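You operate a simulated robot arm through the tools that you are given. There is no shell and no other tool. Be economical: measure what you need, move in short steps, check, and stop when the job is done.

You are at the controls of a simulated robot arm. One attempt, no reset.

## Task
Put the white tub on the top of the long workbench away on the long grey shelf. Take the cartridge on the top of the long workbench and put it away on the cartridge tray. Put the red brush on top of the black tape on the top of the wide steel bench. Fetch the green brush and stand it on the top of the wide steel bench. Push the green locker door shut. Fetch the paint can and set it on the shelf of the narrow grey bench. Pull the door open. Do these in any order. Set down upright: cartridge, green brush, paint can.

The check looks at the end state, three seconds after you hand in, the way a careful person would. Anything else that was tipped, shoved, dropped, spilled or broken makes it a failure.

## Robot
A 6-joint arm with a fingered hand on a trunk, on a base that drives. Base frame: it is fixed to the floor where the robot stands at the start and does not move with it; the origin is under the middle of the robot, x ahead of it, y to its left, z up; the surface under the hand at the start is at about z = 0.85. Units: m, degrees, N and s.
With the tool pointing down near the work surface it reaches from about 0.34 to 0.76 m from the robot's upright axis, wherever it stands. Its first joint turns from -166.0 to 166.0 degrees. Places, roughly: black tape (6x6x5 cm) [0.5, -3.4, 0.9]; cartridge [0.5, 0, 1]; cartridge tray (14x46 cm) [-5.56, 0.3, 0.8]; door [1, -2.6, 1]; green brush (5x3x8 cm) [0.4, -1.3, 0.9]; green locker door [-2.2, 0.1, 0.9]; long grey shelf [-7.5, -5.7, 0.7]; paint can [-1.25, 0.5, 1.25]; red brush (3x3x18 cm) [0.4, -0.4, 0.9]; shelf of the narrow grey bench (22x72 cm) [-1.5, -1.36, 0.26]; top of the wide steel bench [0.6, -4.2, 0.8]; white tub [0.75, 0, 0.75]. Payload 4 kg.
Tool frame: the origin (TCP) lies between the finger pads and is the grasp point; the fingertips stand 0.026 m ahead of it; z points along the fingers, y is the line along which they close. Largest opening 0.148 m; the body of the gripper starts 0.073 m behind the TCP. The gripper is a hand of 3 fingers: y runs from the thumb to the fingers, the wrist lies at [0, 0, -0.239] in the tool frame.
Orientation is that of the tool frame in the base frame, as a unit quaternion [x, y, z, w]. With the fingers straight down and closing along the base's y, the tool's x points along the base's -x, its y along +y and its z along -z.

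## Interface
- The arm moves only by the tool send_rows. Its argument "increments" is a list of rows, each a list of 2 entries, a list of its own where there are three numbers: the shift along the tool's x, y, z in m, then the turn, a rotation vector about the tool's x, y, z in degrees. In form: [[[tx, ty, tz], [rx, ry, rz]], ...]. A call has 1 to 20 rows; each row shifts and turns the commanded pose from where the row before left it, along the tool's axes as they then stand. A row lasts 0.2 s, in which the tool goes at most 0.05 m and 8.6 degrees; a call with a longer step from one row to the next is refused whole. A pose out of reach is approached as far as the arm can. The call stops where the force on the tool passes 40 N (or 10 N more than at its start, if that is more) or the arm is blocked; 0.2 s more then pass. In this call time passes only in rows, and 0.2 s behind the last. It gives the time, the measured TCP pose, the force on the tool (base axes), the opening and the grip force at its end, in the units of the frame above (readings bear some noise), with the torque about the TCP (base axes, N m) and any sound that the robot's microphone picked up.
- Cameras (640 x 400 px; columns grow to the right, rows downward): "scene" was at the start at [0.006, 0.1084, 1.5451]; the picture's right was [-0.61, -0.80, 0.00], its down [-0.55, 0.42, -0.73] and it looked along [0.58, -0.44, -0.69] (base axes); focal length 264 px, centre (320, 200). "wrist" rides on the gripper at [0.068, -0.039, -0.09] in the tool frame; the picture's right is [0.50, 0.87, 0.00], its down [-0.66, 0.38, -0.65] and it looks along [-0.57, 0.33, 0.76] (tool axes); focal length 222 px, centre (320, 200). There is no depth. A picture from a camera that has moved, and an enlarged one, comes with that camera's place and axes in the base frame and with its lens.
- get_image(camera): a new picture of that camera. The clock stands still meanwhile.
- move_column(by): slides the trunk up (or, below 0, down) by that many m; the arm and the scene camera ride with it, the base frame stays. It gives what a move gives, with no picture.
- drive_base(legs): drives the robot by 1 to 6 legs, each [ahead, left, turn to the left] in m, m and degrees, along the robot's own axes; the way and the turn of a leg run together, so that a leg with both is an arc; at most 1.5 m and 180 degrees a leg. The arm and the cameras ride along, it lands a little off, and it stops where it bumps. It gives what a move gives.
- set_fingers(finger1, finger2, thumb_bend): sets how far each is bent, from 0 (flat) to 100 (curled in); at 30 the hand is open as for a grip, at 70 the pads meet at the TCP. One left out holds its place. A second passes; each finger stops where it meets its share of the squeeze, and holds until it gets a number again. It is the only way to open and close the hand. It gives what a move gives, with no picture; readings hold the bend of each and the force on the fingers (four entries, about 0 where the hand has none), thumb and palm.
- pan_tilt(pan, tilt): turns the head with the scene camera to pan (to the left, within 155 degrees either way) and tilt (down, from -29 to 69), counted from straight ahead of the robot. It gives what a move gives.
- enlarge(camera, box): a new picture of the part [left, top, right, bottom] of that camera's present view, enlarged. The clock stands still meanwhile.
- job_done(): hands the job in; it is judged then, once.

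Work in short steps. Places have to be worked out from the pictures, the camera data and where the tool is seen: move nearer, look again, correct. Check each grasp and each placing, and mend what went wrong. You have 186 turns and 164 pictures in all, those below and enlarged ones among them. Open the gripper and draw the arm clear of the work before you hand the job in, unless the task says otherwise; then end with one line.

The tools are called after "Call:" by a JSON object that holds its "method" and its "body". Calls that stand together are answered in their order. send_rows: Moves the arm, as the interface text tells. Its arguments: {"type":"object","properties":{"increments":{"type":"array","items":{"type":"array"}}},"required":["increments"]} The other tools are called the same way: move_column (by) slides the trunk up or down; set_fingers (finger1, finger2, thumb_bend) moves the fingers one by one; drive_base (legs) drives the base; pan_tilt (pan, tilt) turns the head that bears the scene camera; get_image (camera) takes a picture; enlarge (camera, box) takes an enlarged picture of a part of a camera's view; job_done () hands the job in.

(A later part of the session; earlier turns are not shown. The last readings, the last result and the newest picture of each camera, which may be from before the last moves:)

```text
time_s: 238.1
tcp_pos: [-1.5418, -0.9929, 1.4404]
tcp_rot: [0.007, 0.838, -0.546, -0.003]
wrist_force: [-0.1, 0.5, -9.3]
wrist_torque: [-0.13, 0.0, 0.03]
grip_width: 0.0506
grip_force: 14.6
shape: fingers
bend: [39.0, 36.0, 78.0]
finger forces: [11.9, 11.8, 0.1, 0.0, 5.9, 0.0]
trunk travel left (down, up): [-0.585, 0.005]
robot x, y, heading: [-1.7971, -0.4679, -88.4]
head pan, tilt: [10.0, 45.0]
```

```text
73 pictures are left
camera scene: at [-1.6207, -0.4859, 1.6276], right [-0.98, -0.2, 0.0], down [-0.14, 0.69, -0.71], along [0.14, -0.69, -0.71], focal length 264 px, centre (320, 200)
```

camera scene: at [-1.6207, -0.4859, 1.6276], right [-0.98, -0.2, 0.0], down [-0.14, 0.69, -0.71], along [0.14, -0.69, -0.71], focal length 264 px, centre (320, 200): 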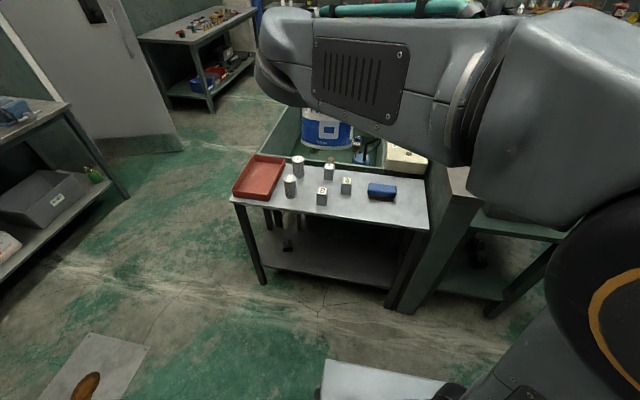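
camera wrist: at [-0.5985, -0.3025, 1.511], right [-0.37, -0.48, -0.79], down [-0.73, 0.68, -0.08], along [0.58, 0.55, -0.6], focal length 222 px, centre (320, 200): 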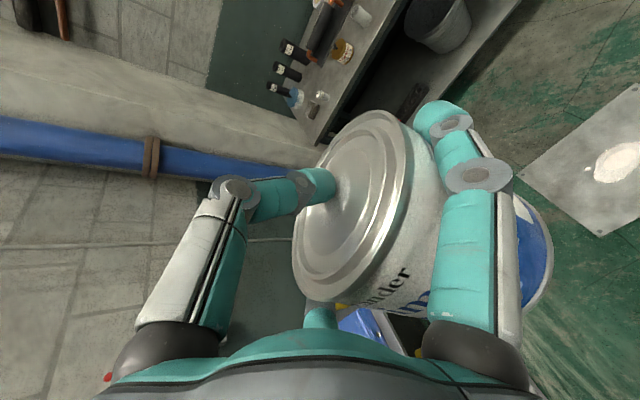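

Good view: the shelf is free in its middle. I lower the column fully (hand stays in front of the bench).

Call:
{"method": "move_column", "body": {"by": -0.57}}

Call:
{"method": "send_rows", "body": {"increments": [[[0, 0.041, -0.018], [0, 0, 0]], [[0, 0.041, -0.018], [0, 0, 0]], [[0, 0.041, -0.018], [0, 0, 0]], [[0, 0.041, -0.018], [0, 0, 0]]]}}

Call:
{"method": "get_image", "body": {"camera": "scene"}}

```text
refused: -0.57 is not a number from -0.4 to 0.4
```

```text
time_s: 239.1
tcp_pos: [-1.5399, -0.8606, 1.3187]
tcp_rot: [0.007, 0.837, -0.547, -0.003]
wrist_force: [0.8, -0.5, -10.3]
wrist_torque: [-0.21, 0.05, 0.01]
grip_width: 0.0501
grip_force: 15.0
shape: fingers
bend: [39.0, 36.0, 78.0]
finger forces: [12.2, 12.4, 0.0, 0.1, 6.6, 0.0]
trunk travel left (down, up): [-0.585, 0.005]
robot x, y, heading: [-1.7992, -0.4678, -88.7]
head pan, tilt: [10.0, 45.0]
```

```text
72 pictures are left
camera scene: at [-1.6205, -0.4853, 1.6276], right [-0.98, -0.2, 0.0], down [-0.14, 0.69, -0.71], along [0.14, -0.69, -0.71], focal length 264 px, centre (320, 200)
```

scene: 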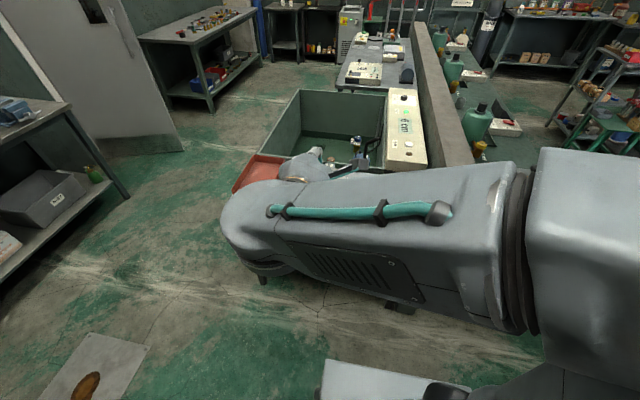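

Column steps are limited to 0.4 m, and my compensation had the wrong sign (hand came back 13 cm — harmless). I lower the column in two steps.

Call:
{"method": "move_column", "body": {"by": -0.4}}

Call:
{"method": "move_column", "body": {"by": -0.18}}

Call:
{"method": "send_rows", "body": {"increments": [[[0, 0.018, 0.042], [0, 0, 0]], [[0, 0.018, 0.042], [0, 0, 0]], [[0, 0.018, 0.042], [0, 0, 0]], [[0, 0.041, 0.018], [0, 0, 0]], [[0, 0.041, 0.018], [0, 0, 0]]]}}

Call:
{"method": "get_image", "body": {"camera": "scene"}}

```text
time_s: 242.9
tcp_pos: [-1.54, -0.8603, 0.9194]
tcp_rot: [0.008, 0.838, -0.546, -0.003]
wrist_force: [0.4, -0.4, -9.6]
wrist_torque: [-0.14, 0.01, 0.01]
grip_width: 0.0508
grip_force: 15.4
shape: fingers
bend: [39.0, 36.0, 78.0]
finger forces: [12.2, 12.3, 0.0, 0.0, 6.3, 0.1]
trunk travel left (down, up): [-0.185, 0.405]
robot x, y, heading: [-1.7986, -0.4673, -88.7]
head pan, tilt: [10.0, 45.0]
```

```text
time_s: 244.9
tcp_pos: [-1.5409, -0.8605, 0.7383]
tcp_rot: [0.007, 0.838, -0.546, -0.003]
wrist_force: [-0.3, 0.5, -9.2]
wrist_torque: [-0.15, -0.01, 0.0]
grip_width: 0.0503
grip_force: 15.3
shape: fingers
bend: [39.0, 36.0, 78.0]
finger forces: [12.2, 12.2, 0.1, 0.0, 6.3, 0.1]
trunk travel left (down, up): [-0.005, 0.585]
robot x, y, heading: [-1.7985, -0.4672, -88.7]
head pan, tilt: [10.0, 45.0]
```

```text
time_s: 246.1
tcp_pos: [-1.5408, -0.9529, 0.5487]
tcp_rot: [0.008, 0.838, -0.546, -0.003]
wrist_force: [-0.4, 0.3, -9.2]
wrist_torque: [-0.09, 0.03, -0.02]
grip_width: 0.0502
grip_force: 15.3
shape: fingers
bend: [39.0, 36.0, 78.0]
finger forces: [11.9, 11.8, 0.0, 0.0, 5.9, 0.1]
trunk travel left (down, up): [-0.005, 0.585]
robot x, y, heading: [-1.7965, -0.4659, -88.6]
head pan, tilt: [10.0, 45.0]
```

```text
71 pictures are left
camera scene: at [-1.621, -0.4854, 1.0477], right [-0.98, -0.2, 0.0], down [-0.14, 0.69, -0.71], along [0.14, -0.69, -0.71], focal length 264 px, centre (320, 200)
```

scene: 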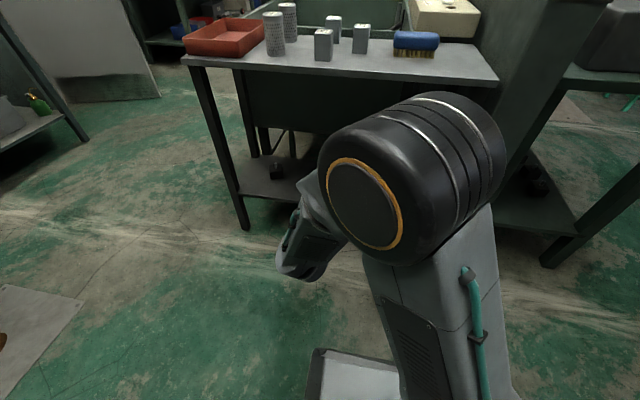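

The elbow stays in front of the bench. I lower the hand further and look with the wrist camera.

Call:
{"method": "send_rows", "body": {"increments": [[[0, 0.041, 0.018], [0, 0, 0]], [[0, 0.041, 0.018], [0, 0, 0]], [[0, 0.041, 0.018], [0, 0, 0]]]}}

Call:
{"method": "get_image", "body": {"camera": "wrist"}}

Call:
{"method": "get_image", "body": {"camera": "scene"}}

```text
time_s: 246.9
tcp_pos: [-1.5392, -0.9537, 0.4142]
tcp_rot: [0.007, 0.837, -0.547, -0.002]
wrist_force: [-0.2, 0.2, -9.1]
wrist_torque: [-0.1, 0.04, -0.02]
grip_width: 0.05
grip_force: 15.1
shape: fingers
bend: [39.0, 37.0, 78.0]
finger forces: [11.9, 12.1, 0.0, 0.0, 5.9, 0.0]
trunk travel left (down, up): [-0.005, 0.585]
robot x, y, heading: [-1.7984, -0.4669, -88.7]
head pan, tilt: [10.0, 45.0]
```

```text
70 pictures are left
camera wrist: at [-1.6071, -0.8858, 0.4848], right [-0.49, 0.36, -0.8], down [0.67, 0.74, -0.08], along [0.56, -0.57, -0.6], focal length 222 px, centre (320, 200)
```

wrist: 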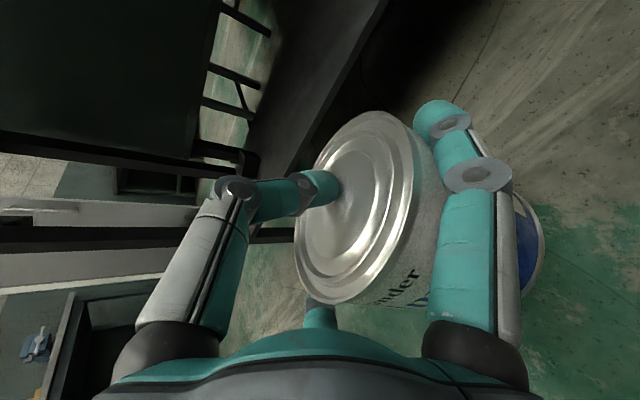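

```text
69 pictures are left
camera scene: at [-1.621, -0.4854, 1.0477], right [-0.98, -0.2, 0.0], down [-0.14, 0.69, -0.71], along [0.14, -0.69, -0.71], focal length 264 px, centre (320, 200)
```

scene: 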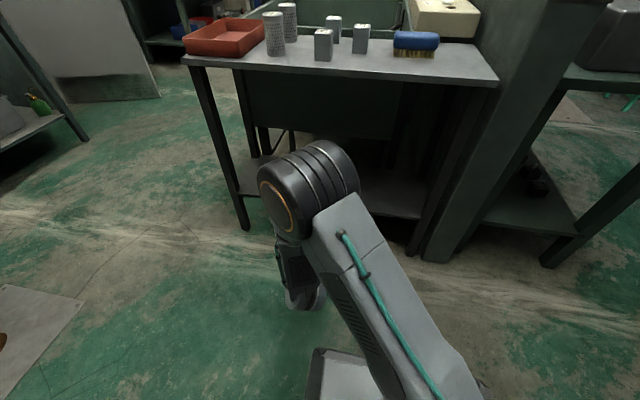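

The elbow is ahead of the wrist, so I'll extend the arm rather than the base. The can's bottom hangs ~0.15 m below the TCP, so I raise 5 cm, then extend forward 0.2.

Call:
{"method": "send_rows", "body": {"increments": [[[0, -0.041, -0.018], [0, 0, 0]], [[0, -0.01, -0.004], [0, 0, 0]], [[0, -0.018, 0.041], [0, 0, 0]], [[0, -0.018, 0.041], [0, 0, 0]], [[0, -0.018, 0.041], [0, 0, 0]], [[0, -0.018, 0.041], [0, 0, 0]]]}}

Call:
{"method": "get_image", "body": {"camera": "wrist"}}

Call:
{"method": "get_image", "body": {"camera": "scene"}}

```text
time_s: 248.3
tcp_pos: [-1.5444, -1.1337, 0.4696]
tcp_rot: [0.006, 0.838, -0.546, -0.003]
wrist_force: [0.7, 1.0, -9.8]
wrist_torque: [-0.03, -0.01, 0.01]
grip_width: 0.0498
grip_force: 14.2
shape: fingers
bend: [39.0, 37.0, 79.0]
finger forces: [11.8, 12.0, 0.0, 0.0, 4.1, 0.1]
trunk travel left (down, up): [-0.005, 0.585]
robot x, y, heading: [-1.7993, -0.4669, -88.7]
head pan, tilt: [10.0, 45.0]
```

```text
68 pictures are left
camera wrist: at [-1.6104, -1.0658, 0.5411], right [-0.49, 0.36, -0.79], down [0.67, 0.74, -0.08], along [0.56, -0.57, -0.6], focal length 222 px, centre (320, 200)
```

wrist: 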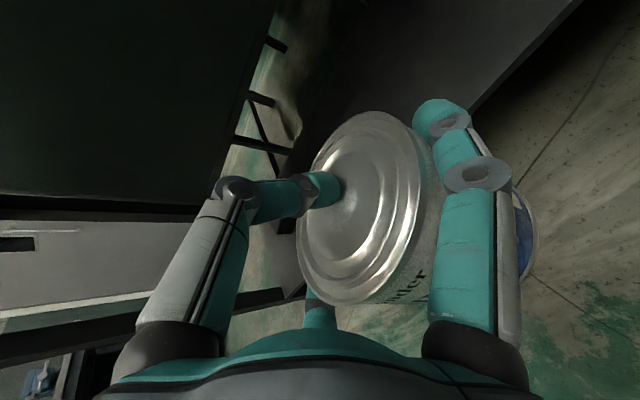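

```text
67 pictures are left
camera scene: at [-1.6207, -0.4856, 1.0476], right [-0.98, -0.2, 0.0], down [-0.14, 0.69, -0.71], along [0.14, -0.69, -0.71], focal length 264 px, centre (320, 200)
```

scene: 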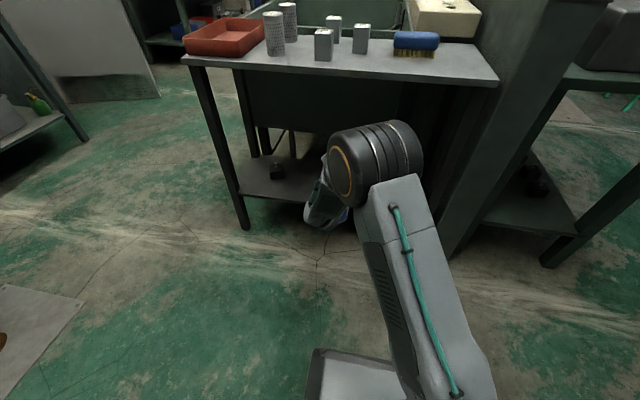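

Elbow has margin. I extend another ~0.11 by arm and 0.09 by base to bring the can over the shelf.

Call:
{"method": "send_rows", "body": {"increments": [[[0, -0.018, 0.041], [0, 0, 0]], [[0, -0.018, 0.041], [0, 0, 0]], [[0, -0.01, 0.021], [0, 0, 0]]]}}

Call:
{"method": "drive_base", "body": {"legs": [[0.08, 0, 0]]}}

Call:
{"method": "get_image", "body": {"camera": "scene"}}

Call:
{"method": "get_image", "body": {"camera": "wrist"}}

```text
time_s: 249.1
tcp_pos: [-1.545, -1.2459, 0.4684]
tcp_rot: [0.008, 0.838, -0.545, -0.002]
wrist_force: [0.1, 0.5, -9.3]
wrist_torque: [-0.05, 0.01, 0.0]
grip_width: 0.0495
grip_force: 13.4
shape: fingers
bend: [39.0, 37.0, 79.0]
finger forces: [11.4, 11.6, 0.0, 0.1, 3.1, 0.0]
trunk travel left (down, up): [-0.005, 0.585]
robot x, y, heading: [-1.7996, -0.4661, -88.6]
head pan, tilt: [10.0, 45.0]
```

```text
time_s: 250.2
tcp_pos: [-1.5439, -1.327, 0.4696]
tcp_rot: [0.007, 0.838, -0.546, -0.003]
wrist_force: [-0.9, 0.4, -9.9]
wrist_torque: [-0.09, 0.0, -0.03]
grip_width: 0.0498
grip_force: 13.7
shape: fingers
bend: [39.0, 37.0, 79.0]
finger forces: [11.8, 11.7, 0.0, 0.1, 3.6, 0.0]
trunk travel left (down, up): [-0.005, 0.585]
robot x, y, heading: [-1.7963, -0.5435, -88.7]
head pan, tilt: [10.0, 45.0]
```

```text
66 pictures are left
camera scene: at [-1.6188, -0.5662, 1.0476], right [-0.98, -0.2, 0.0], down [-0.14, 0.69, -0.71], along [0.14, -0.69, -0.71], focal length 264 px, centre (320, 200)
```

scene: 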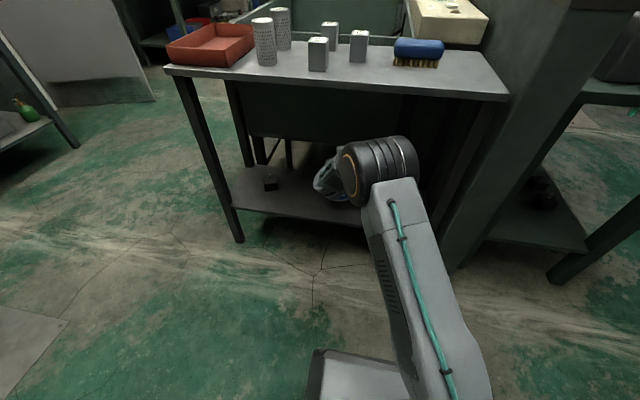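

```text
65 pictures are left
camera wrist: at [-1.6106, -1.2585, 0.5408], right [-0.49, 0.36, -0.79], down [0.67, 0.74, -0.08], along [0.56, -0.57, -0.6], focal length 222 px, centre (320, 200)
```

wrist: 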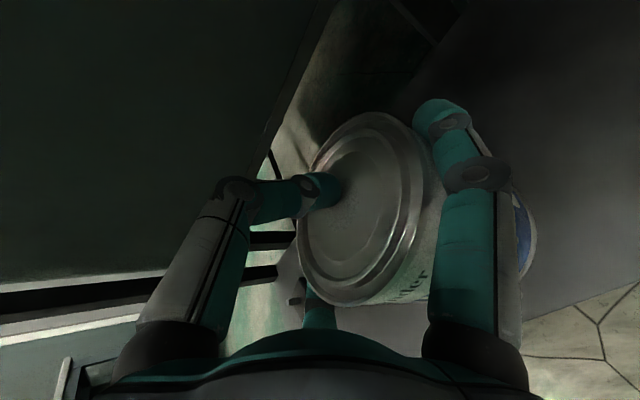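

The can is over the shelf (front edge y≈-1.226, can axis ≈-1.32). I lower 4.5 cm then in small steps until contact.

Call:
{"method": "send_rows", "body": {"increments": [[[0, 0.021, 0.009], [0, 0, 0]], [[0, 0.021, 0.009], [0, 0, 0]], [[0, 0.0055, 0.0025], [0, 0, 0]], [[0, 0.0055, 0.0025], [0, 0, 0]]]}}

Call:
{"method": "get_image", "body": {"camera": "wrist"}}

```text
time_s: 251.2
tcp_pos: [-1.5431, -1.3257, 0.4114]
tcp_rot: [0.007, 0.838, -0.546, -0.002]
wrist_force: [-0.2, 0.2, -9.3]
wrist_torque: [-0.08, 0.0, 0.0]
grip_width: 0.0496
grip_force: 13.5
shape: fingers
bend: [39.0, 37.0, 79.0]
finger forces: [11.9, 11.9, 0.1, 0.0, 3.7, 0.1]
trunk travel left (down, up): [-0.005, 0.585]
robot x, y, heading: [-1.7965, -0.5439, -88.2]
head pan, tilt: [10.0, 45.0]
```

```text
64 pictures are left
camera wrist: at [-1.6109, -1.258, 0.4826], right [-0.49, 0.36, -0.79], down [0.67, 0.74, -0.08], along [0.56, -0.57, -0.6], focal length 222 px, centre (320, 200)
```

wrist: 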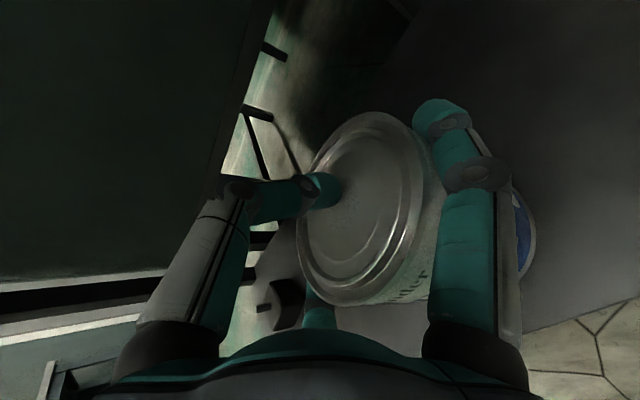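

No contact yet; I go on in ~6 mm steps (the force limit stops me).

Call:
{"method": "send_rows", "body": {"increments": [[[0, 0.0055, 0.0025], [0, 0, 0]], [[0, 0.0055, 0.0025], [0, 0, 0]], [[0, 0.004, 0.0017], [0, 0, 0]]]}}

```text
time_s: 252.0
tcp_pos: [-1.5435, -1.3271, 0.4009]
tcp_rot: [0.008, 0.836, -0.549, -0.002]
wrist_force: [0.5, 8.0, 13.7]
wrist_torque: [0.1, -0.01, 0.02]
grip_width: 0.0489
grip_force: 18.8
shape: fingers
bend: [40.0, 38.0, 79.0]
finger forces: [10.7, 10.9, 0.0, 0.0, 15.1, 0.0]
trunk travel left (down, up): [-0.005, 0.585]
robot x, y, heading: [-1.7948, -0.5458, -88.4]
head pan, tilt: [10.0, 45.0]
```

Contact made. I lift the thumb off the lid first and look.

Call:
{"method": "set_fingers", "body": {"thumb_bend": 30}}

Call:
{"method": "get_image", "body": {"camera": "wrist"}}

```text
time_s: 253.0
tcp_pos: [-1.5448, -1.327, 0.3956]
tcp_rot: [0.008, 0.838, -0.545, -0.003]
wrist_force: [-0.6, -1.2, -9.4]
wrist_torque: [-0.12, 0.03, -0.01]
grip_width: 0.1079
grip_force: 12.9
shape: fingers
bend: [41.0, 38.0, 30.0]
finger forces: [13.0, 13.1, 0.0, 0.0, 0.0, 0.1]
trunk travel left (down, up): [-0.005, 0.585]
robot x, y, heading: [-1.7971, -0.5488, -88.4]
head pan, tilt: [10.0, 45.0]
```

```text
63 pictures are left
camera wrist: at [-1.6108, -1.2584, 0.4665], right [-0.49, 0.36, -0.79], down [0.67, 0.74, -0.08], along [0.56, -0.57, -0.6], focal length 222 px, centre (320, 200)
```

wrist: 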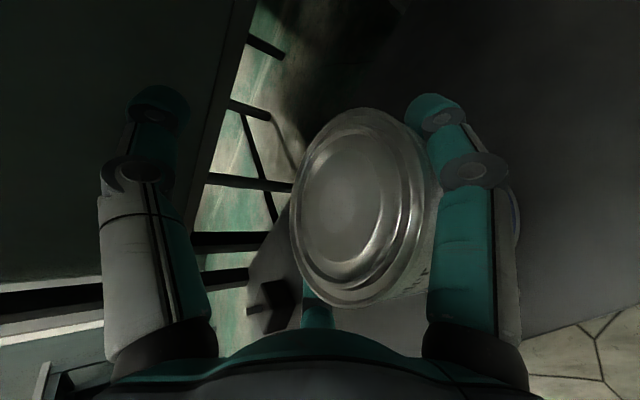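

The can now hangs from the two side fingers, roughly upright. I lower further in small steps to seat it.

Call:
{"method": "send_rows", "body": {"increments": [[[0, 0.0046, 0.002], [0, 0, 0]], [[0, 0.0046, 0.002], [0, 0, 0]], [[0, 0.0028, 0.0012], [0, 0, 0]]]}}

```text
time_s: 253.8
tcp_pos: [-1.5441, -1.327, 0.386]
tcp_rot: [0.009, 0.837, -0.548, -0.002]
wrist_force: [0.0, 7.4, 10.3]
wrist_torque: [0.18, -0.04, 0.01]
grip_width: 0.1022
grip_force: 11.1
shape: fingers
bend: [42.0, 39.0, 30.0]
finger forces: [11.1, 10.8, 0.0, 0.0, 0.0, 0.0]
trunk travel left (down, up): [-0.005, 0.585]
robot x, y, heading: [-1.7975, -0.5446, -88.4]
head pan, tilt: [10.0, 45.0]
```

Contact again. Check the can's attitude in the wrist view.

Call:
{"method": "enlarge", "body": {"camera": "wrist", "box": [220, 60, 600, 340]}}

Call:
{"method": "pan_tilt", "body": {"pan": 0, "tilt": 35}}

Call:
{"method": "get_image", "body": {"camera": "scene"}}

```text
1.43 times, centred on (410, 200) of wrist
camera zoom: at [-1.6102, -1.2575, 0.4562], right [-0.49, 0.35, -0.8], down [0.67, 0.74, -0.08], along [0.56, -0.57, -0.6], focal length 317 px, centre (191, 200)
```

zoom: 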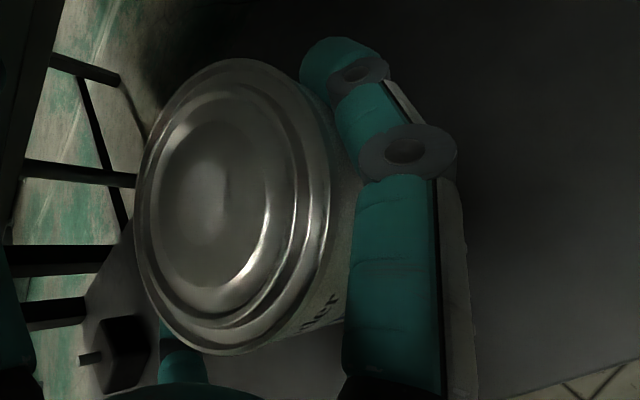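

```text
time_s: 254.5
tcp_pos: [-1.5436, -1.3238, 0.3842]
tcp_rot: [0.008, 0.837, -0.546, -0.003]
wrist_force: [-0.6, 6.8, 12.5]
wrist_torque: [0.18, -0.08, -0.02]
grip_width: 0.1014
grip_force: 10.9
shape: fingers
bend: [42.0, 40.0, 30.0]
finger forces: [10.8, 11.0, 0.0, 0.0, 0.0, 0.0]
trunk travel left (down, up): [-0.005, 0.585]
robot x, y, heading: [-1.7942, -0.5477, -88.6]
head pan, tilt: [0.0, 35.0]
```

```text
61 pictures are left
camera scene: at [-1.6332, -0.5727, 1.0625], right [-1.0, -0.02, 0.0], down [-0.01, 0.57, -0.82], along [0.02, -0.82, -0.57], focal length 264 px, centre (320, 200)
```

scene: 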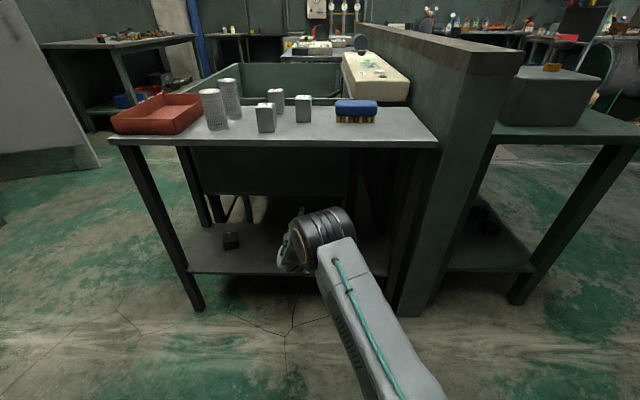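

The lid's ellipse matches an upright can. I open the side fingers.

Call:
{"method": "set_fingers", "body": {"finger1": 22, "finger2": 22}}

Call:
{"method": "get_image", "body": {"camera": "wrist"}}

```text
time_s: 255.5
tcp_pos: [-1.544, -1.3262, 0.3824]
tcp_rot: [0.008, 0.837, -0.546, -0.003]
wrist_force: [-0.1, 0.0, 1.4]
wrist_torque: [-0.05, -0.01, 0.02]
grip_width: 0.1349
grip_force: 0.0
shape: fingers
bend: [22.0, 22.0, 30.0]
finger forces: [0.0, 0.1, 0.0, 0.0, 0.0, 0.0]
trunk travel left (down, up): [-0.005, 0.585]
robot x, y, heading: [-1.7931, -0.5459, -88.7]
head pan, tilt: [0.0, 35.0]
```

```text
60 pictures are left
camera wrist: at [-1.6104, -1.2577, 0.4539], right [-0.49, 0.36, -0.79], down [0.67, 0.74, -0.08], along [0.56, -0.57, -0.6], focal length 222 px, centre (320, 200)
```

wrist: 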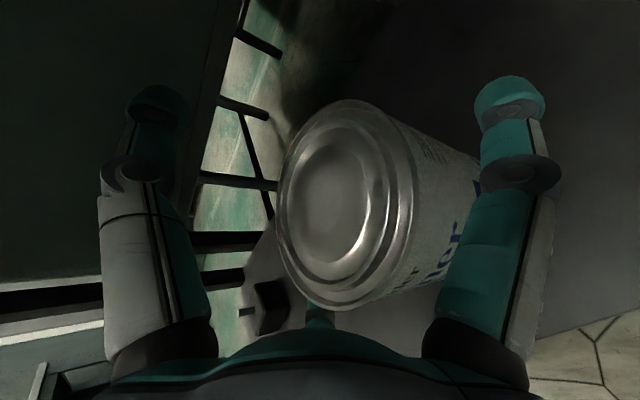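

Free and standing. I retreat along the tool axis.

Call:
{"method": "send_rows", "body": {"increments": [[[0, 0, -0.03], [0, 0, 0]], [[0, 0, -0.04], [0, 0, 0]], [[0, 0, -0.045], [0, 0, 0]], [[0, 0, -0.045], [0, 0, 0]]]}}

Call:
{"method": "get_image", "body": {"camera": "wrist"}}

```text
time_s: 256.5
tcp_pos: [-1.5427, -1.18, 0.4464]
tcp_rot: [0.008, 0.838, -0.546, -0.003]
wrist_force: [-0.1, -0.3, -0.2]
wrist_torque: [-0.03, 0.02, -0.01]
grip_width: 0.135
grip_force: 0.0
shape: fingers
bend: [22.0, 22.0, 30.0]
finger forces: [0.1, 0.0, 0.0, 0.0, 0.0, 0.0]
trunk travel left (down, up): [-0.005, 0.585]
robot x, y, heading: [-1.7938, -0.5481, -88.6]
head pan, tilt: [0.0, 35.0]
```

```text
59 pictures are left
camera wrist: at [-1.6091, -1.1117, 0.5182], right [-0.49, 0.36, -0.79], down [0.67, 0.74, -0.08], along [0.56, -0.57, -0.6], focal length 222 px, centre (320, 200)
```

wrist: 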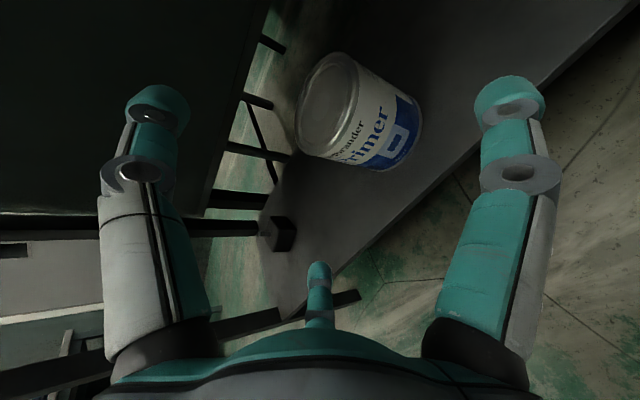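

The paint can stands on the shelf. Next the locker door: I raise the column, back off and turn to face +y.

Call:
{"method": "move_column", "body": {"by": 0.4}}

Call:
{"method": "drive_base", "body": {"legs": [[-0.12, 0, 0], [0, 0, 178.6]]}}

Call:
{"method": "pan_tilt", "body": {"pan": 35, "tilt": 30}}

Call:
{"method": "get_image", "body": {"camera": "scene"}}

```text
time_s: 260.3
tcp_pos: [-1.5421, -1.1801, 0.847]
tcp_rot: [0.008, 0.838, -0.546, -0.002]
wrist_force: [0.4, 0.2, 0.4]
wrist_torque: [-0.05, 0.01, 0.0]
grip_width: 0.1347
grip_force: 0.0
shape: fingers
bend: [22.0, 22.0, 30.0]
finger forces: [0.0, 0.0, 0.0, 0.0, 0.0, 0.1]
trunk travel left (down, up): [-0.405, 0.185]
robot x, y, heading: [-1.7973, -0.5477, -88.4]
head pan, tilt: [0.0, 35.0]
```

```text
time_s: 268.8
tcp_pos: [-2.0339, 0.2146, 0.8464]
tcp_rot: [0.837, -0.019, 0.009, -0.546]
wrist_force: [0.3, 0.1, 0.3]
wrist_torque: [-0.01, -0.02, 0.03]
grip_width: 0.135
grip_force: 0.0
shape: fingers
bend: [22.0, 22.0, 30.0]
finger forces: [0.1, 0.1, 0.0, 0.1, 0.0, 0.0]
trunk travel left (down, up): [-0.405, 0.185]
robot x, y, heading: [-1.797, -0.4219, 89.8]
head pan, tilt: [0.0, 35.0]
```

```text
time_s: 269.8
tcp_pos: [-2.0331, 0.2144, 0.8468]
tcp_rot: [0.838, -0.019, 0.011, -0.546]
wrist_force: [-0.4, 0.1, 0.1]
wrist_torque: [0.03, 0.0, 0.01]
grip_width: 0.1349
grip_force: 0.0
shape: fingers
bend: [22.0, 22.0, 30.0]
finger forces: [0.0, 0.0, 0.1, 0.1, 0.1, 0.0]
trunk travel left (down, up): [-0.405, 0.185]
robot x, y, heading: [-1.7995, -0.4255, 89.8]
head pan, tilt: [35.0, 30.0]
```

```text
58 pictures are left
camera scene: at [-2.0108, -0.4133, 1.4702], right [0.82, 0.57, 0.0], down [0.29, -0.41, -0.87], along [-0.49, 0.71, -0.5], focal length 264 px, centre (320, 200)
```

scene: 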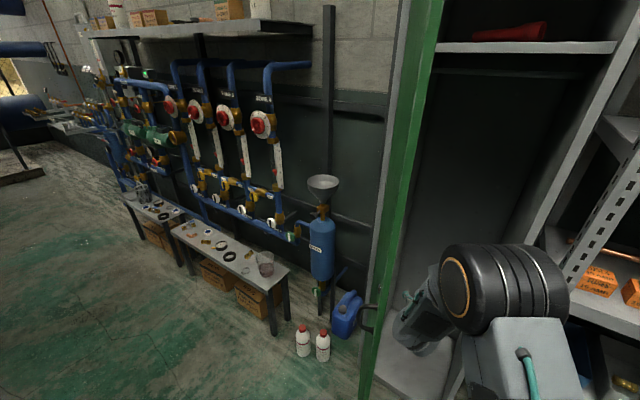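

The door's free edge is near (-2.115,0.0), hinge near (-2.22,0.39); the hand is on the inner side. I back out, make a fist, and go round to the outer (left) side.

Call:
{"method": "set_fingers", "body": {"finger1": 70, "finger2": 70, "thumb_bend": 70}}

Call:
{"method": "drive_base", "body": {"legs": [[-0.45, 0, 0], [0, 0.27, 0], [0.28, 0, 0]]}}

Call:
{"method": "pan_tilt", "body": {"pan": 5, "tilt": 40}}

Call:
{"method": "get_image", "body": {"camera": "scene"}}

```text
time_s: 270.8
tcp_pos: [-2.033, 0.2144, 0.8477]
tcp_rot: [0.837, -0.019, 0.01, -0.546]
wrist_force: [0.2, 1.2, -0.3]
wrist_torque: [-0.01, 0.03, 0.02]
grip_width: 0.0
grip_force: 0.1
shape: fingers
bend: [69.0, 69.0, 70.0]
finger forces: [0.1, 0.1, 0.0, 0.1, 0.1, 0.0]
trunk travel left (down, up): [-0.405, 0.185]
robot x, y, heading: [-1.799, -0.4242, 89.9]
head pan, tilt: [35.0, 30.0]
```

```text
time_s: 276.6
tcp_pos: [-2.3074, 0.0427, 0.8473]
tcp_rot: [0.838, -0.018, 0.009, -0.546]
wrist_force: [-0.4, -0.4, 0.2]
wrist_torque: [0.0, -0.02, 0.0]
grip_width: 0.0
grip_force: 0.0
shape: fingers
bend: [69.0, 69.0, 70.0]
finger forces: [0.0, 0.0, 0.0, 0.0, 0.0, 0.0]
trunk travel left (down, up): [-0.405, 0.185]
robot x, y, heading: [-2.0682, -0.5981, 89.9]
head pan, tilt: [35.0, 30.0]
```

```text
time_s: 277.6
tcp_pos: [-2.3079, 0.0441, 0.8467]
tcp_rot: [0.837, -0.018, 0.009, -0.547]
wrist_force: [-0.1, -0.2, -0.3]
wrist_torque: [0.0, 0.0, -0.01]
grip_width: 0.0
grip_force: 0.0
shape: fingers
bend: [69.0, 69.0, 70.0]
finger forces: [0.0, 0.1, 0.0, 0.1, 0.0, 0.0]
trunk travel left (down, up): [-0.405, 0.185]
robot x, y, heading: [-2.065, -0.5957, 90.3]
head pan, tilt: [5.0, 40.0]
```

```text
57 pictures are left
camera scene: at [-2.2375, -0.5733, 1.4549], right [1.0, 0.09, 0.0], down [0.06, -0.64, -0.77], along [-0.07, 0.76, -0.64], focal length 264 px, centre (320, 200)
```

scene: 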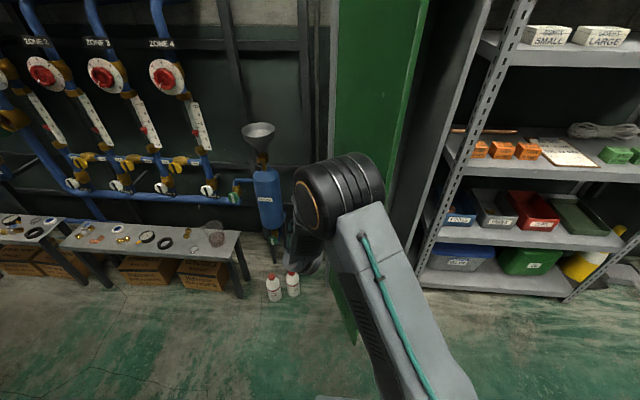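

The hand is on the outer side of the door. I sweep right/forward to swing it.

Call:
{"method": "drive_base", "body": {"legs": [[0.006, -0.09, 0], [0.11, -0.19, 0]]}}

Call:
{"method": "get_image", "body": {"camera": "scene"}}

```text
time_s: 280.0
tcp_pos: [-2.0256, 0.1594, 0.8472]
tcp_rot: [0.837, -0.018, 0.008, -0.546]
wrist_force: [-0.4, 0.1, 0.0]
wrist_torque: [0.02, -0.02, -0.01]
grip_width: 0.0
grip_force: 0.0
shape: fingers
bend: [69.0, 69.0, 70.0]
finger forces: [0.0, 0.0, 0.0, 0.0, 0.1, 0.0]
trunk travel left (down, up): [-0.405, 0.185]
robot x, y, heading: [-1.7853, -0.4768, 90.2]
head pan, tilt: [5.0, 40.0]
```

```text
56 pictures are left
camera scene: at [-1.9552, -0.4574, 1.4549], right [1.0, 0.09, 0.0], down [0.06, -0.64, -0.77], along [-0.07, 0.76, -0.64], focal length 264 px, centre (320, 200)
```

scene: 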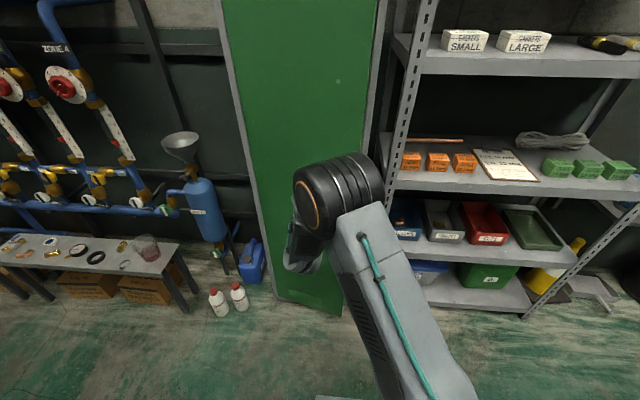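

Door has swung about halfway and more. I push forward to close it fully.

Call:
{"method": "drive_base", "body": {"legs": [[0.13, -0.06, 0], [0.06, 0, 0]]}}

Call:
{"method": "get_image", "body": {"camera": "scene"}}

```text
time_s: 281.7
tcp_pos: [-1.9672, 0.2963, 0.8448]
tcp_rot: [0.84, -0.013, 0.01, -0.543]
wrist_force: [2.7, -21.0, 4.2]
wrist_torque: [-0.08, -0.07, -0.06]
grip_width: 0.0001
grip_force: 16.6
shape: fingers
bend: [69.0, 71.0, 72.0]
finger forces: [8.4, 8.7, 0.0, 0.1, 15.7, 0.0]
trunk travel left (down, up): [-0.405, 0.185]
robot x, y, heading: [-1.7225, -0.3359, 90.1]
head pan, tilt: [5.0, 40.0]
stopped in leg 2: the force on the tool passed its limit at 77 N (the readings are from after the stop); the commanded pose is now the measured one
```

```text
55 pictures are left
camera scene: at [-1.8946, -0.3166, 1.455], right [1.0, 0.09, 0.0], down [0.06, -0.64, -0.77], along [-0.07, 0.76, -0.64], focal length 264 px, centre (320, 200)
```

scene: 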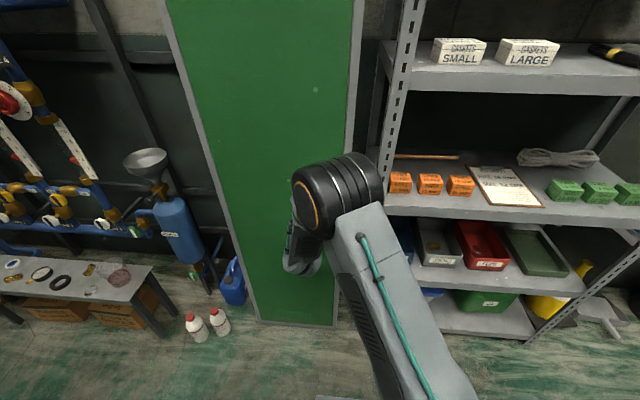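

The push met firm resistance; the door looks flush. I back off and check.

Call:
{"method": "drive_base", "body": {"legs": [[-0.35, 0, 0]]}}

Call:
{"method": "pan_tilt", "body": {"pan": 25, "tilt": 20}}

Call:
{"method": "get_image", "body": {"camera": "scene"}}

```text
time_s: 284.0
tcp_pos: [-1.9676, -0.0481, 0.8437]
tcp_rot: [0.84, -0.011, 0.008, -0.542]
wrist_force: [0.4, 0.9, -0.3]
wrist_torque: [0.01, 0.0, 0.02]
grip_width: 0.0
grip_force: 0.0
shape: fingers
bend: [69.0, 69.0, 70.0]
finger forces: [0.0, 0.1, 0.1, 0.0, 0.0, 0.0]
trunk travel left (down, up): [-0.405, 0.185]
robot x, y, heading: [-1.725, -0.6848, 90.2]
head pan, tilt: [5.0, 40.0]
```

```text
time_s: 284.8
tcp_pos: [-1.9676, -0.0493, 0.8452]
tcp_rot: [0.84, -0.012, 0.009, -0.542]
wrist_force: [-0.6, 0.6, -0.6]
wrist_torque: [0.01, 0.0, -0.02]
grip_width: 0.0
grip_force: 0.1
shape: fingers
bend: [69.0, 69.0, 70.0]
finger forces: [0.1, 0.0, 0.0, 0.0, 0.0, 0.1]
trunk travel left (down, up): [-0.405, 0.185]
robot x, y, heading: [-1.7224, -0.6838, 90.3]
head pan, tilt: [25.0, 20.0]
```

```text
54 pictures are left
camera scene: at [-1.9256, -0.6633, 1.4862], right [0.9, 0.43, 0.0], down [0.15, -0.31, -0.94], along [-0.4, 0.85, -0.34], focal length 264 px, centre (320, 200)
```

scene: 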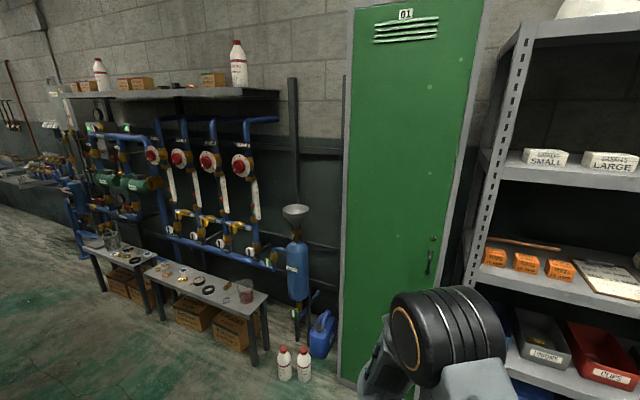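

The locker is shut flush. Now the cartridge: I bring the tool back to pointing down (pitch −66°, roll +90°) and turn toward +x.

Call:
{"method": "send_rows", "body": {"increments": [[[0, 0, 0], [-8, 0, 0]], [[0, 0, 0], [-8, 0, 0]], [[0, 0, 0], [-8, 0, 0]], [[0, 0, 0], [-8, 0, 0]], [[0, 0, 0], [-8, 0, 0]], [[0, 0, 0], [-8, 0, 0]], [[0, 0, 0], [-8, 0, 0]], [[0, 0, 0], [-8, 0, 0]]]}}

Call:
{"method": "send_rows", "body": {"increments": [[[0, 0, 0], [0, 0, 8]], [[0, 0, 0], [0, 0, 8]], [[0, 0, 0], [0, 0, 8]], [[0, 0, 0], [0, 0, 8]], [[0, 0, 0], [0, 0, 8]], [[0, 0, 0], [0, 0, 8]], [[0, 0, 0], [0, 0, 8]], [[0, 0, 0], [0, 0, 8]], [[0, 0, 0], [0, 0, 8]], [[0, 0, 0], [0, 0, 8]], [[0, 0, 0], [0, 0, 8]], [[0, -0.045, 0], [0, 0, 0]], [[0, -0.045, 0], [0, 0, 0]], [[0, -0.045, -0.01], [0, 0, 0]], [[0, -0.045, -0.01], [0, 0, 0]]]}}

Call:
{"method": "drive_base", "body": {"legs": [[0, 0, -90]]}}

```text
time_s: 286.6
tcp_pos: [-1.9713, -0.055, 0.8419]
tcp_rot: [1.0, -0.018, 0.002, -0.017]
wrist_force: [0.7, -0.4, -0.4]
wrist_torque: [0.01, 0.0, -0.02]
grip_width: 0.0
grip_force: 0.2
shape: fingers
bend: [69.0, 69.0, 70.0]
finger forces: [0.0, 0.1, 0.1, 0.1, 0.0, 0.1]
out of reach, approached as far as the arm can: row 8
trunk travel left (down, up): [-0.405, 0.185]
robot x, y, heading: [-1.7249, -0.685, 90.5]
head pan, tilt: [25.0, 20.0]
```

```text
time_s: 289.8
tcp_pos: [-1.7892, -0.0568, 0.8624]
tcp_rot: [0.709, -0.705, -0.009, -0.011]
wrist_force: [-0.3, -0.5, 0.0]
wrist_torque: [-0.02, -0.01, 0.0]
grip_width: 0.0002
grip_force: 0.1
shape: fingers
bend: [69.0, 69.0, 70.0]
finger forces: [0.0, 0.0, 0.0, 0.0, 0.0, 0.0]
trunk travel left (down, up): [-0.405, 0.185]
robot x, y, heading: [-1.7284, -0.6832, 90.3]
head pan, tilt: [25.0, 20.0]
```

```text
time_s: 294.0
tcp_pos: [-1.0977, -0.6157, 0.863]
tcp_rot: [-0.005, 1.0, 0.0, 0.015]
wrist_force: [-0.5, -0.4, 0.9]
wrist_torque: [-0.01, 0.01, 0.0]
grip_width: 0.0
grip_force: 0.0
shape: fingers
bend: [69.0, 69.0, 70.0]
finger forces: [0.0, 0.1, 0.0, 0.1, 0.0, 0.0]
trunk travel left (down, up): [-0.405, 0.185]
robot x, y, heading: [-1.7264, -0.687, 0.8]
head pan, tilt: [25.0, 20.0]
```

I raise the hand and drive to the bench's left end, keeping y≈0 past the floor plate.

Call:
{"method": "move_column", "body": {"by": 0.18}}

Call:
{"method": "send_rows", "body": {"increments": [[[0, 0, -0.04], [0, 0, 0]], [[0, 0, -0.04], [0, -1.7, 0]]]}}

Call:
{"method": "drive_base", "body": {"legs": [[0, 0.67, -0.8], [1.0, 0, 0], [0.5, 0, 0]]}}

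Call:
{"method": "get_image", "body": {"camera": "wrist"}}

```text
time_s: 296.0
tcp_pos: [-1.0966, -0.6158, 1.0422]
tcp_rot: [-0.006, 1.0, -0.001, 0.014]
wrist_force: [0.2, -0.1, 0.4]
wrist_torque: [-0.03, 0.0, 0.02]
grip_width: 0.0
grip_force: 0.1
shape: fingers
bend: [69.0, 69.0, 70.0]
finger forces: [0.1, 0.0, 0.1, 0.0, 0.0, 0.0]
trunk travel left (down, up): [-0.585, 0.005]
robot x, y, heading: [-1.7244, -0.6826, 0.6]
head pan, tilt: [25.0, 20.0]
```

```text
time_s: 296.6
tcp_pos: [-1.0999, -0.6167, 1.1222]
tcp_rot: [-0.006, 1.0, 0.0, 0.03]
wrist_force: [-0.3, 0.2, 0.0]
wrist_torque: [0.01, 0.0, -0.02]
grip_width: 0.0002
grip_force: 0.0
shape: fingers
bend: [69.0, 69.0, 70.0]
finger forces: [0.0, 0.1, 0.0, 0.0, 0.1, 0.0]
trunk travel left (down, up): [-0.585, 0.005]
robot x, y, heading: [-1.7272, -0.684, 0.7]
head pan, tilt: [25.0, 20.0]
```

```text
time_s: 307.7
tcp_pos: [0.4023, 0.0416, 1.1223]
tcp_rot: [0.003, 1.0, -0.001, 0.03]
wrist_force: [0.9, 0.1, 0.2]
wrist_torque: [-0.01, 0.0, 0.01]
grip_width: 0.0
grip_force: 0.1
shape: fingers
bend: [69.0, 69.0, 70.0]
finger forces: [0.0, 0.1, 0.0, 0.0, 0.0, 0.0]
trunk travel left (down, up): [-0.585, 0.005]
robot x, y, heading: [-0.2225, -0.0145, -0.5]
head pan, tilt: [25.0, 20.0]
```

```text
53 pictures are left
camera wrist: at [0.3287, 0.0047, 1.2073], right [-0.5, 0.87, -0.03], down [0.62, 0.38, 0.69], along [0.61, 0.32, -0.72], focal length 222 px, centre (320, 200)
```

wrist: 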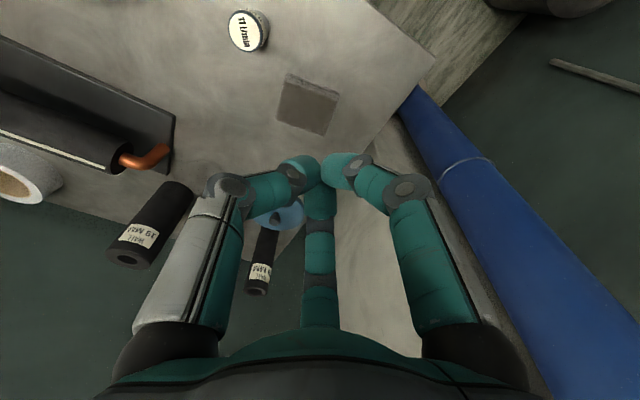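

The cartridge ("11 l/min") is at about (0.402,-0.057). I straighten the tool, move above it and open the fingers.

Call:
{"method": "set_fingers", "body": {"finger1": 40, "finger2": 40, "thumb_bend": 40}}

Call:
{"method": "send_rows", "body": {"increments": [[[0, -0.048, 0], [0, 3.4, 0]], [[0, -0.049, 0], [0, 0, 0]], [[0, 0, 0.045], [0, 0, 0]], [[0, 0, 0.045], [0, 0, 0]], [[0, 0, 0.045], [0, 0, 0]]]}}

Call:
{"method": "get_image", "body": {"camera": "wrist"}}

```text
time_s: 308.7
tcp_pos: [0.4004, 0.0442, 1.1217]
tcp_rot: [0.002, 1.0, -0.001, 0.03]
wrist_force: [0.1, -0.7, -0.6]
wrist_torque: [-0.02, -0.02, -0.01]
grip_width: 0.0947
grip_force: 0.0
shape: fingers
bend: [40.0, 40.0, 40.0]
finger forces: [0.1, 0.1, 0.0, 0.1, 0.1, 0.0]
trunk travel left (down, up): [-0.585, 0.005]
robot x, y, heading: [-0.225, -0.0172, -0.3]
head pan, tilt: [25.0, 20.0]
```

```text
time_s: 309.9
tcp_pos: [0.4002, -0.0534, 0.9848]
tcp_rot: [0.002, 1.0, 0.0, -0.001]
wrist_force: [0.4, 0.2, 0.4]
wrist_torque: [-0.02, 0.02, 0.01]
grip_width: 0.0946
grip_force: 0.0
shape: fingers
bend: [40.0, 40.0, 40.0]
finger forces: [0.1, 0.0, 0.0, 0.1, 0.1, 0.0]
trunk travel left (down, up): [-0.585, 0.005]
robot x, y, heading: [-0.225, -0.0153, -0.5]
head pan, tilt: [25.0, 20.0]
```

```text
52 pictures are left
camera wrist: at [0.3322, -0.0921, 1.0755], right [-0.5, 0.87, 0.0], down [0.66, 0.38, 0.65], along [0.57, 0.32, -0.76], focal length 222 px, centre (320, 200)
```

wrist: 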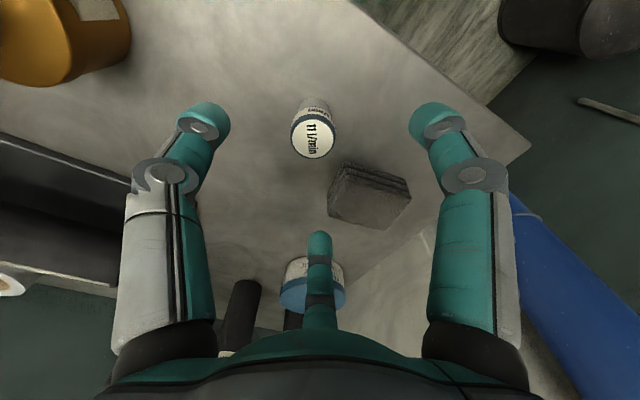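

Cartridge top centre at (0.402,-0.059,0.91). I descend around it and close.

Call:
{"method": "send_rows", "body": {"increments": [[[-0.002, -0.005, 0.03], [0, 0, 0]], [[0, 0, 0.035], [0, 0, 0]], [[0, 0, 0.032], [0, 0, 0]]]}}

Call:
{"method": "set_fingers", "body": {"finger1": 72, "finger2": 72, "thumb_bend": 72}}

Call:
{"method": "send_rows", "body": {"increments": [[[0, 0, -0.02], [0, 0, 0]], [[0, 0, -0.04], [0, 0, 0]], [[0, 0, -0.045], [0, 0, 0]], [[0, 0, -0.045], [0, 0, 0]], [[0, 0, -0.045], [0, 0, 0]]]}}

Call:
{"method": "get_image", "body": {"camera": "wrist"}}

```text
time_s: 310.7
tcp_pos: [0.4024, -0.0586, 0.8897]
tcp_rot: [0.003, 1.0, -0.001, 0.0]
wrist_force: [-0.8, 0.1, -0.6]
wrist_torque: [-0.01, -0.01, -0.02]
grip_width: 0.0948
grip_force: 0.1
shape: fingers
bend: [40.0, 40.0, 40.0]
finger forces: [0.1, 0.1, 0.0, 0.0, 0.0, 0.0]
trunk travel left (down, up): [-0.585, 0.005]
robot x, y, heading: [-0.228, -0.0184, -0.5]
head pan, tilt: [25.0, 20.0]
```

```text
time_s: 311.7
tcp_pos: [0.402, -0.0588, 0.8902]
tcp_rot: [0.002, 1.0, -0.001, 0.0]
wrist_force: [0.0, 0.3, 0.3]
wrist_torque: [0.0, 0.03, 0.02]
grip_width: 0.0212
grip_force: 14.8
shape: fingers
bend: [62.0, 61.0, 65.0]
finger forces: [9.4, 9.3, 0.0, 0.0, 11.0, 0.0]
trunk travel left (down, up): [-0.585, 0.005]
robot x, y, heading: [-0.2218, -0.0167, -0.4]
head pan, tilt: [25.0, 20.0]
```

```text
time_s: 312.9
tcp_pos: [0.4039, -0.0599, 1.0855]
tcp_rot: [0.003, 1.0, -0.001, 0.0]
wrist_force: [-0.6, 0.3, -1.4]
wrist_torque: [0.01, 0.01, 0.0]
grip_width: 0.0209
grip_force: 14.8
shape: fingers
bend: [62.0, 61.0, 65.0]
finger forces: [9.5, 9.5, 0.0, 0.0, 10.9, 0.0]
trunk travel left (down, up): [-0.585, 0.005]
robot x, y, heading: [-0.2252, -0.0183, -0.1]
head pan, tilt: [25.0, 20.0]
```

```text
51 pictures are left
camera wrist: at [0.3352, -0.098, 1.175], right [-0.5, 0.87, 0.0], down [0.66, 0.38, 0.65], along [0.57, 0.32, -0.76], focal length 222 px, centre (320, 200)
```

wrist: 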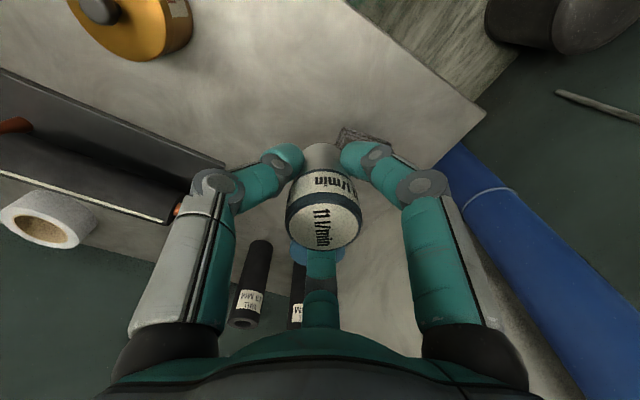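

Held. I drive back along y≈0, then to y≈-0.7, turn to face +y and slide toward the tray.

Call:
{"method": "drive_base", "body": {"legs": [[-1.45, 0.02, 0.2], [0, -0.68, 0], [0, 0, 90], [0, 1.3, 0]]}}

Call:
{"method": "pan_tilt", "body": {"pan": 60, "tilt": 20}}

Call:
{"method": "get_image", "body": {"camera": "scene"}}

```text
time_s: 333.5
tcp_pos: [-2.9599, -0.0751, 1.085]
tcp_rot: [0.716, -0.698, 0.001, -0.001]
wrist_force: [0.8, -0.1, -1.6]
wrist_torque: [0.0, 0.02, -0.01]
grip_width: 0.0206
grip_force: 13.7
shape: fingers
bend: [62.0, 61.0, 65.0]
finger forces: [8.7, 9.5, 0.0, 0.0, 10.7, 0.0]
trunk travel left (down, up): [-0.585, 0.005]
robot x, y, heading: [-2.9878, -0.7065, 91.5]
head pan, tilt: [25.0, 20.0]
```

```text
time_s: 334.5
tcp_pos: [-2.9593, -0.0739, 1.0844]
tcp_rot: [0.715, -0.699, 0.001, -0.001]
wrist_force: [0.1, -0.7, -1.3]
wrist_torque: [-0.01, -0.01, -0.01]
grip_width: 0.0205
grip_force: 14.5
shape: fingers
bend: [62.0, 61.0, 65.0]
finger forces: [8.8, 9.5, 0.0, 0.0, 10.7, 0.0]
trunk travel left (down, up): [-0.585, 0.005]
robot x, y, heading: [-2.9896, -0.7031, 91.3]
head pan, tilt: [60.0, 20.0]
```

```text
50 pictures are left
camera scene: at [-3.2279, -0.7254, 1.6663], right [0.48, 0.88, 0.0], down [0.3, -0.16, -0.94], along [-0.82, 0.45, -0.34], focal length 264 px, centre (320, 200)
```

scene: 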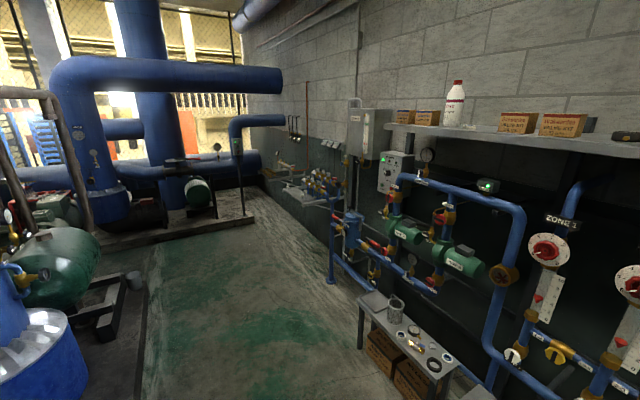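

The tray is ahead-left at about (-5.56,0.3). I drift a bit forward and slide further left.

Call:
{"method": "drive_base", "body": {"legs": [[0.12, 0, -1.3], [0, 1.1, 0], [0, 1.0, 0]]}}

Call:
{"method": "pan_tilt", "body": {"pan": 25, "tilt": 35}}

Call:
{"method": "get_image", "body": {"camera": "scene"}}

```text
time_s: 345.7
tcp_pos: [-5.0402, 0.0399, 1.0848]
tcp_rot: [0.708, -0.706, 0.0, -0.001]
wrist_force: [-0.2, 1.5, -1.0]
wrist_torque: [-0.01, 0.0, -0.04]
grip_width: 0.0204
grip_force: 14.2
shape: fingers
bend: [62.0, 61.0, 65.0]
finger forces: [8.8, 9.5, 0.1, 0.0, 10.7, 0.1]
trunk travel left (down, up): [-0.585, 0.005]
robot x, y, heading: [-5.0785, -0.5868, 90.3]
head pan, tilt: [60.0, 20.0]
```

```text
time_s: 346.7
tcp_pos: [-5.0413, 0.0405, 1.0839]
tcp_rot: [0.708, -0.706, 0.0, 0.0]
wrist_force: [-0.3, 1.0, -1.3]
wrist_torque: [0.01, -0.04, -0.01]
grip_width: 0.0208
grip_force: 14.3
shape: fingers
bend: [62.0, 61.0, 65.0]
finger forces: [8.8, 9.5, 0.1, 0.0, 10.7, 0.0]
trunk travel left (down, up): [-0.585, 0.005]
robot x, y, heading: [-5.078, -0.587, 89.9]
head pan, tilt: [25.0, 35.0]
```

```text
49 pictures are left
camera scene: at [-5.2785, -0.5722, 1.6425], right [0.9, 0.43, 0.0], down [0.24, -0.52, -0.82], along [-0.35, 0.74, -0.57], focal length 264 px, centre (320, 200)
```

scene: 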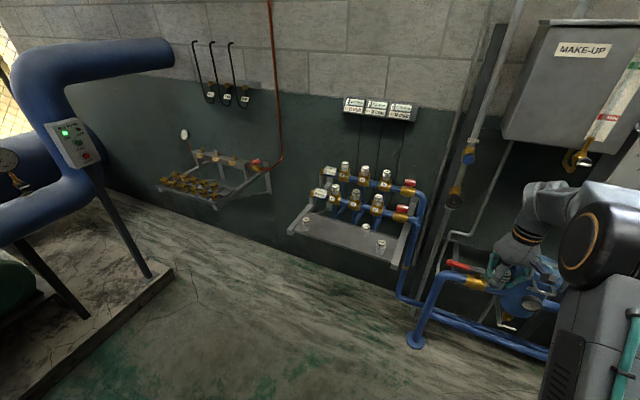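

I see a grey wall tray holding similar cartridges. Zoom in.

Call:
{"method": "enlarge", "body": {"camera": "scene", "box": [280, 140, 440, 270]}}

```text
3.08 times, centred on (360, 205) of scene
camera zoom: at [-5.2785, -0.5722, 1.6425], right [0.9, 0.43, 0.0], down [0.24, -0.52, -0.82], along [-0.35, 0.74, -0.57], focal length 812 px, centre (197, 185)
```

zoom: 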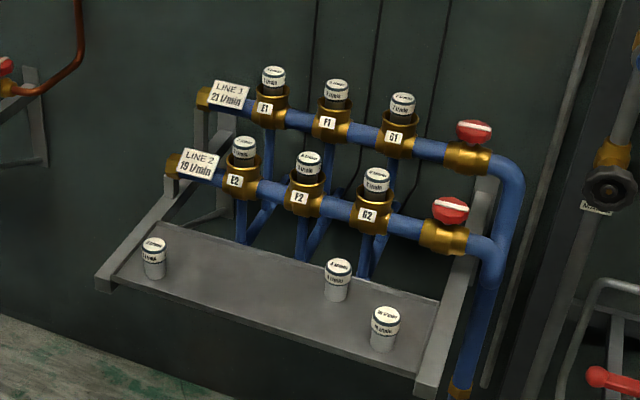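

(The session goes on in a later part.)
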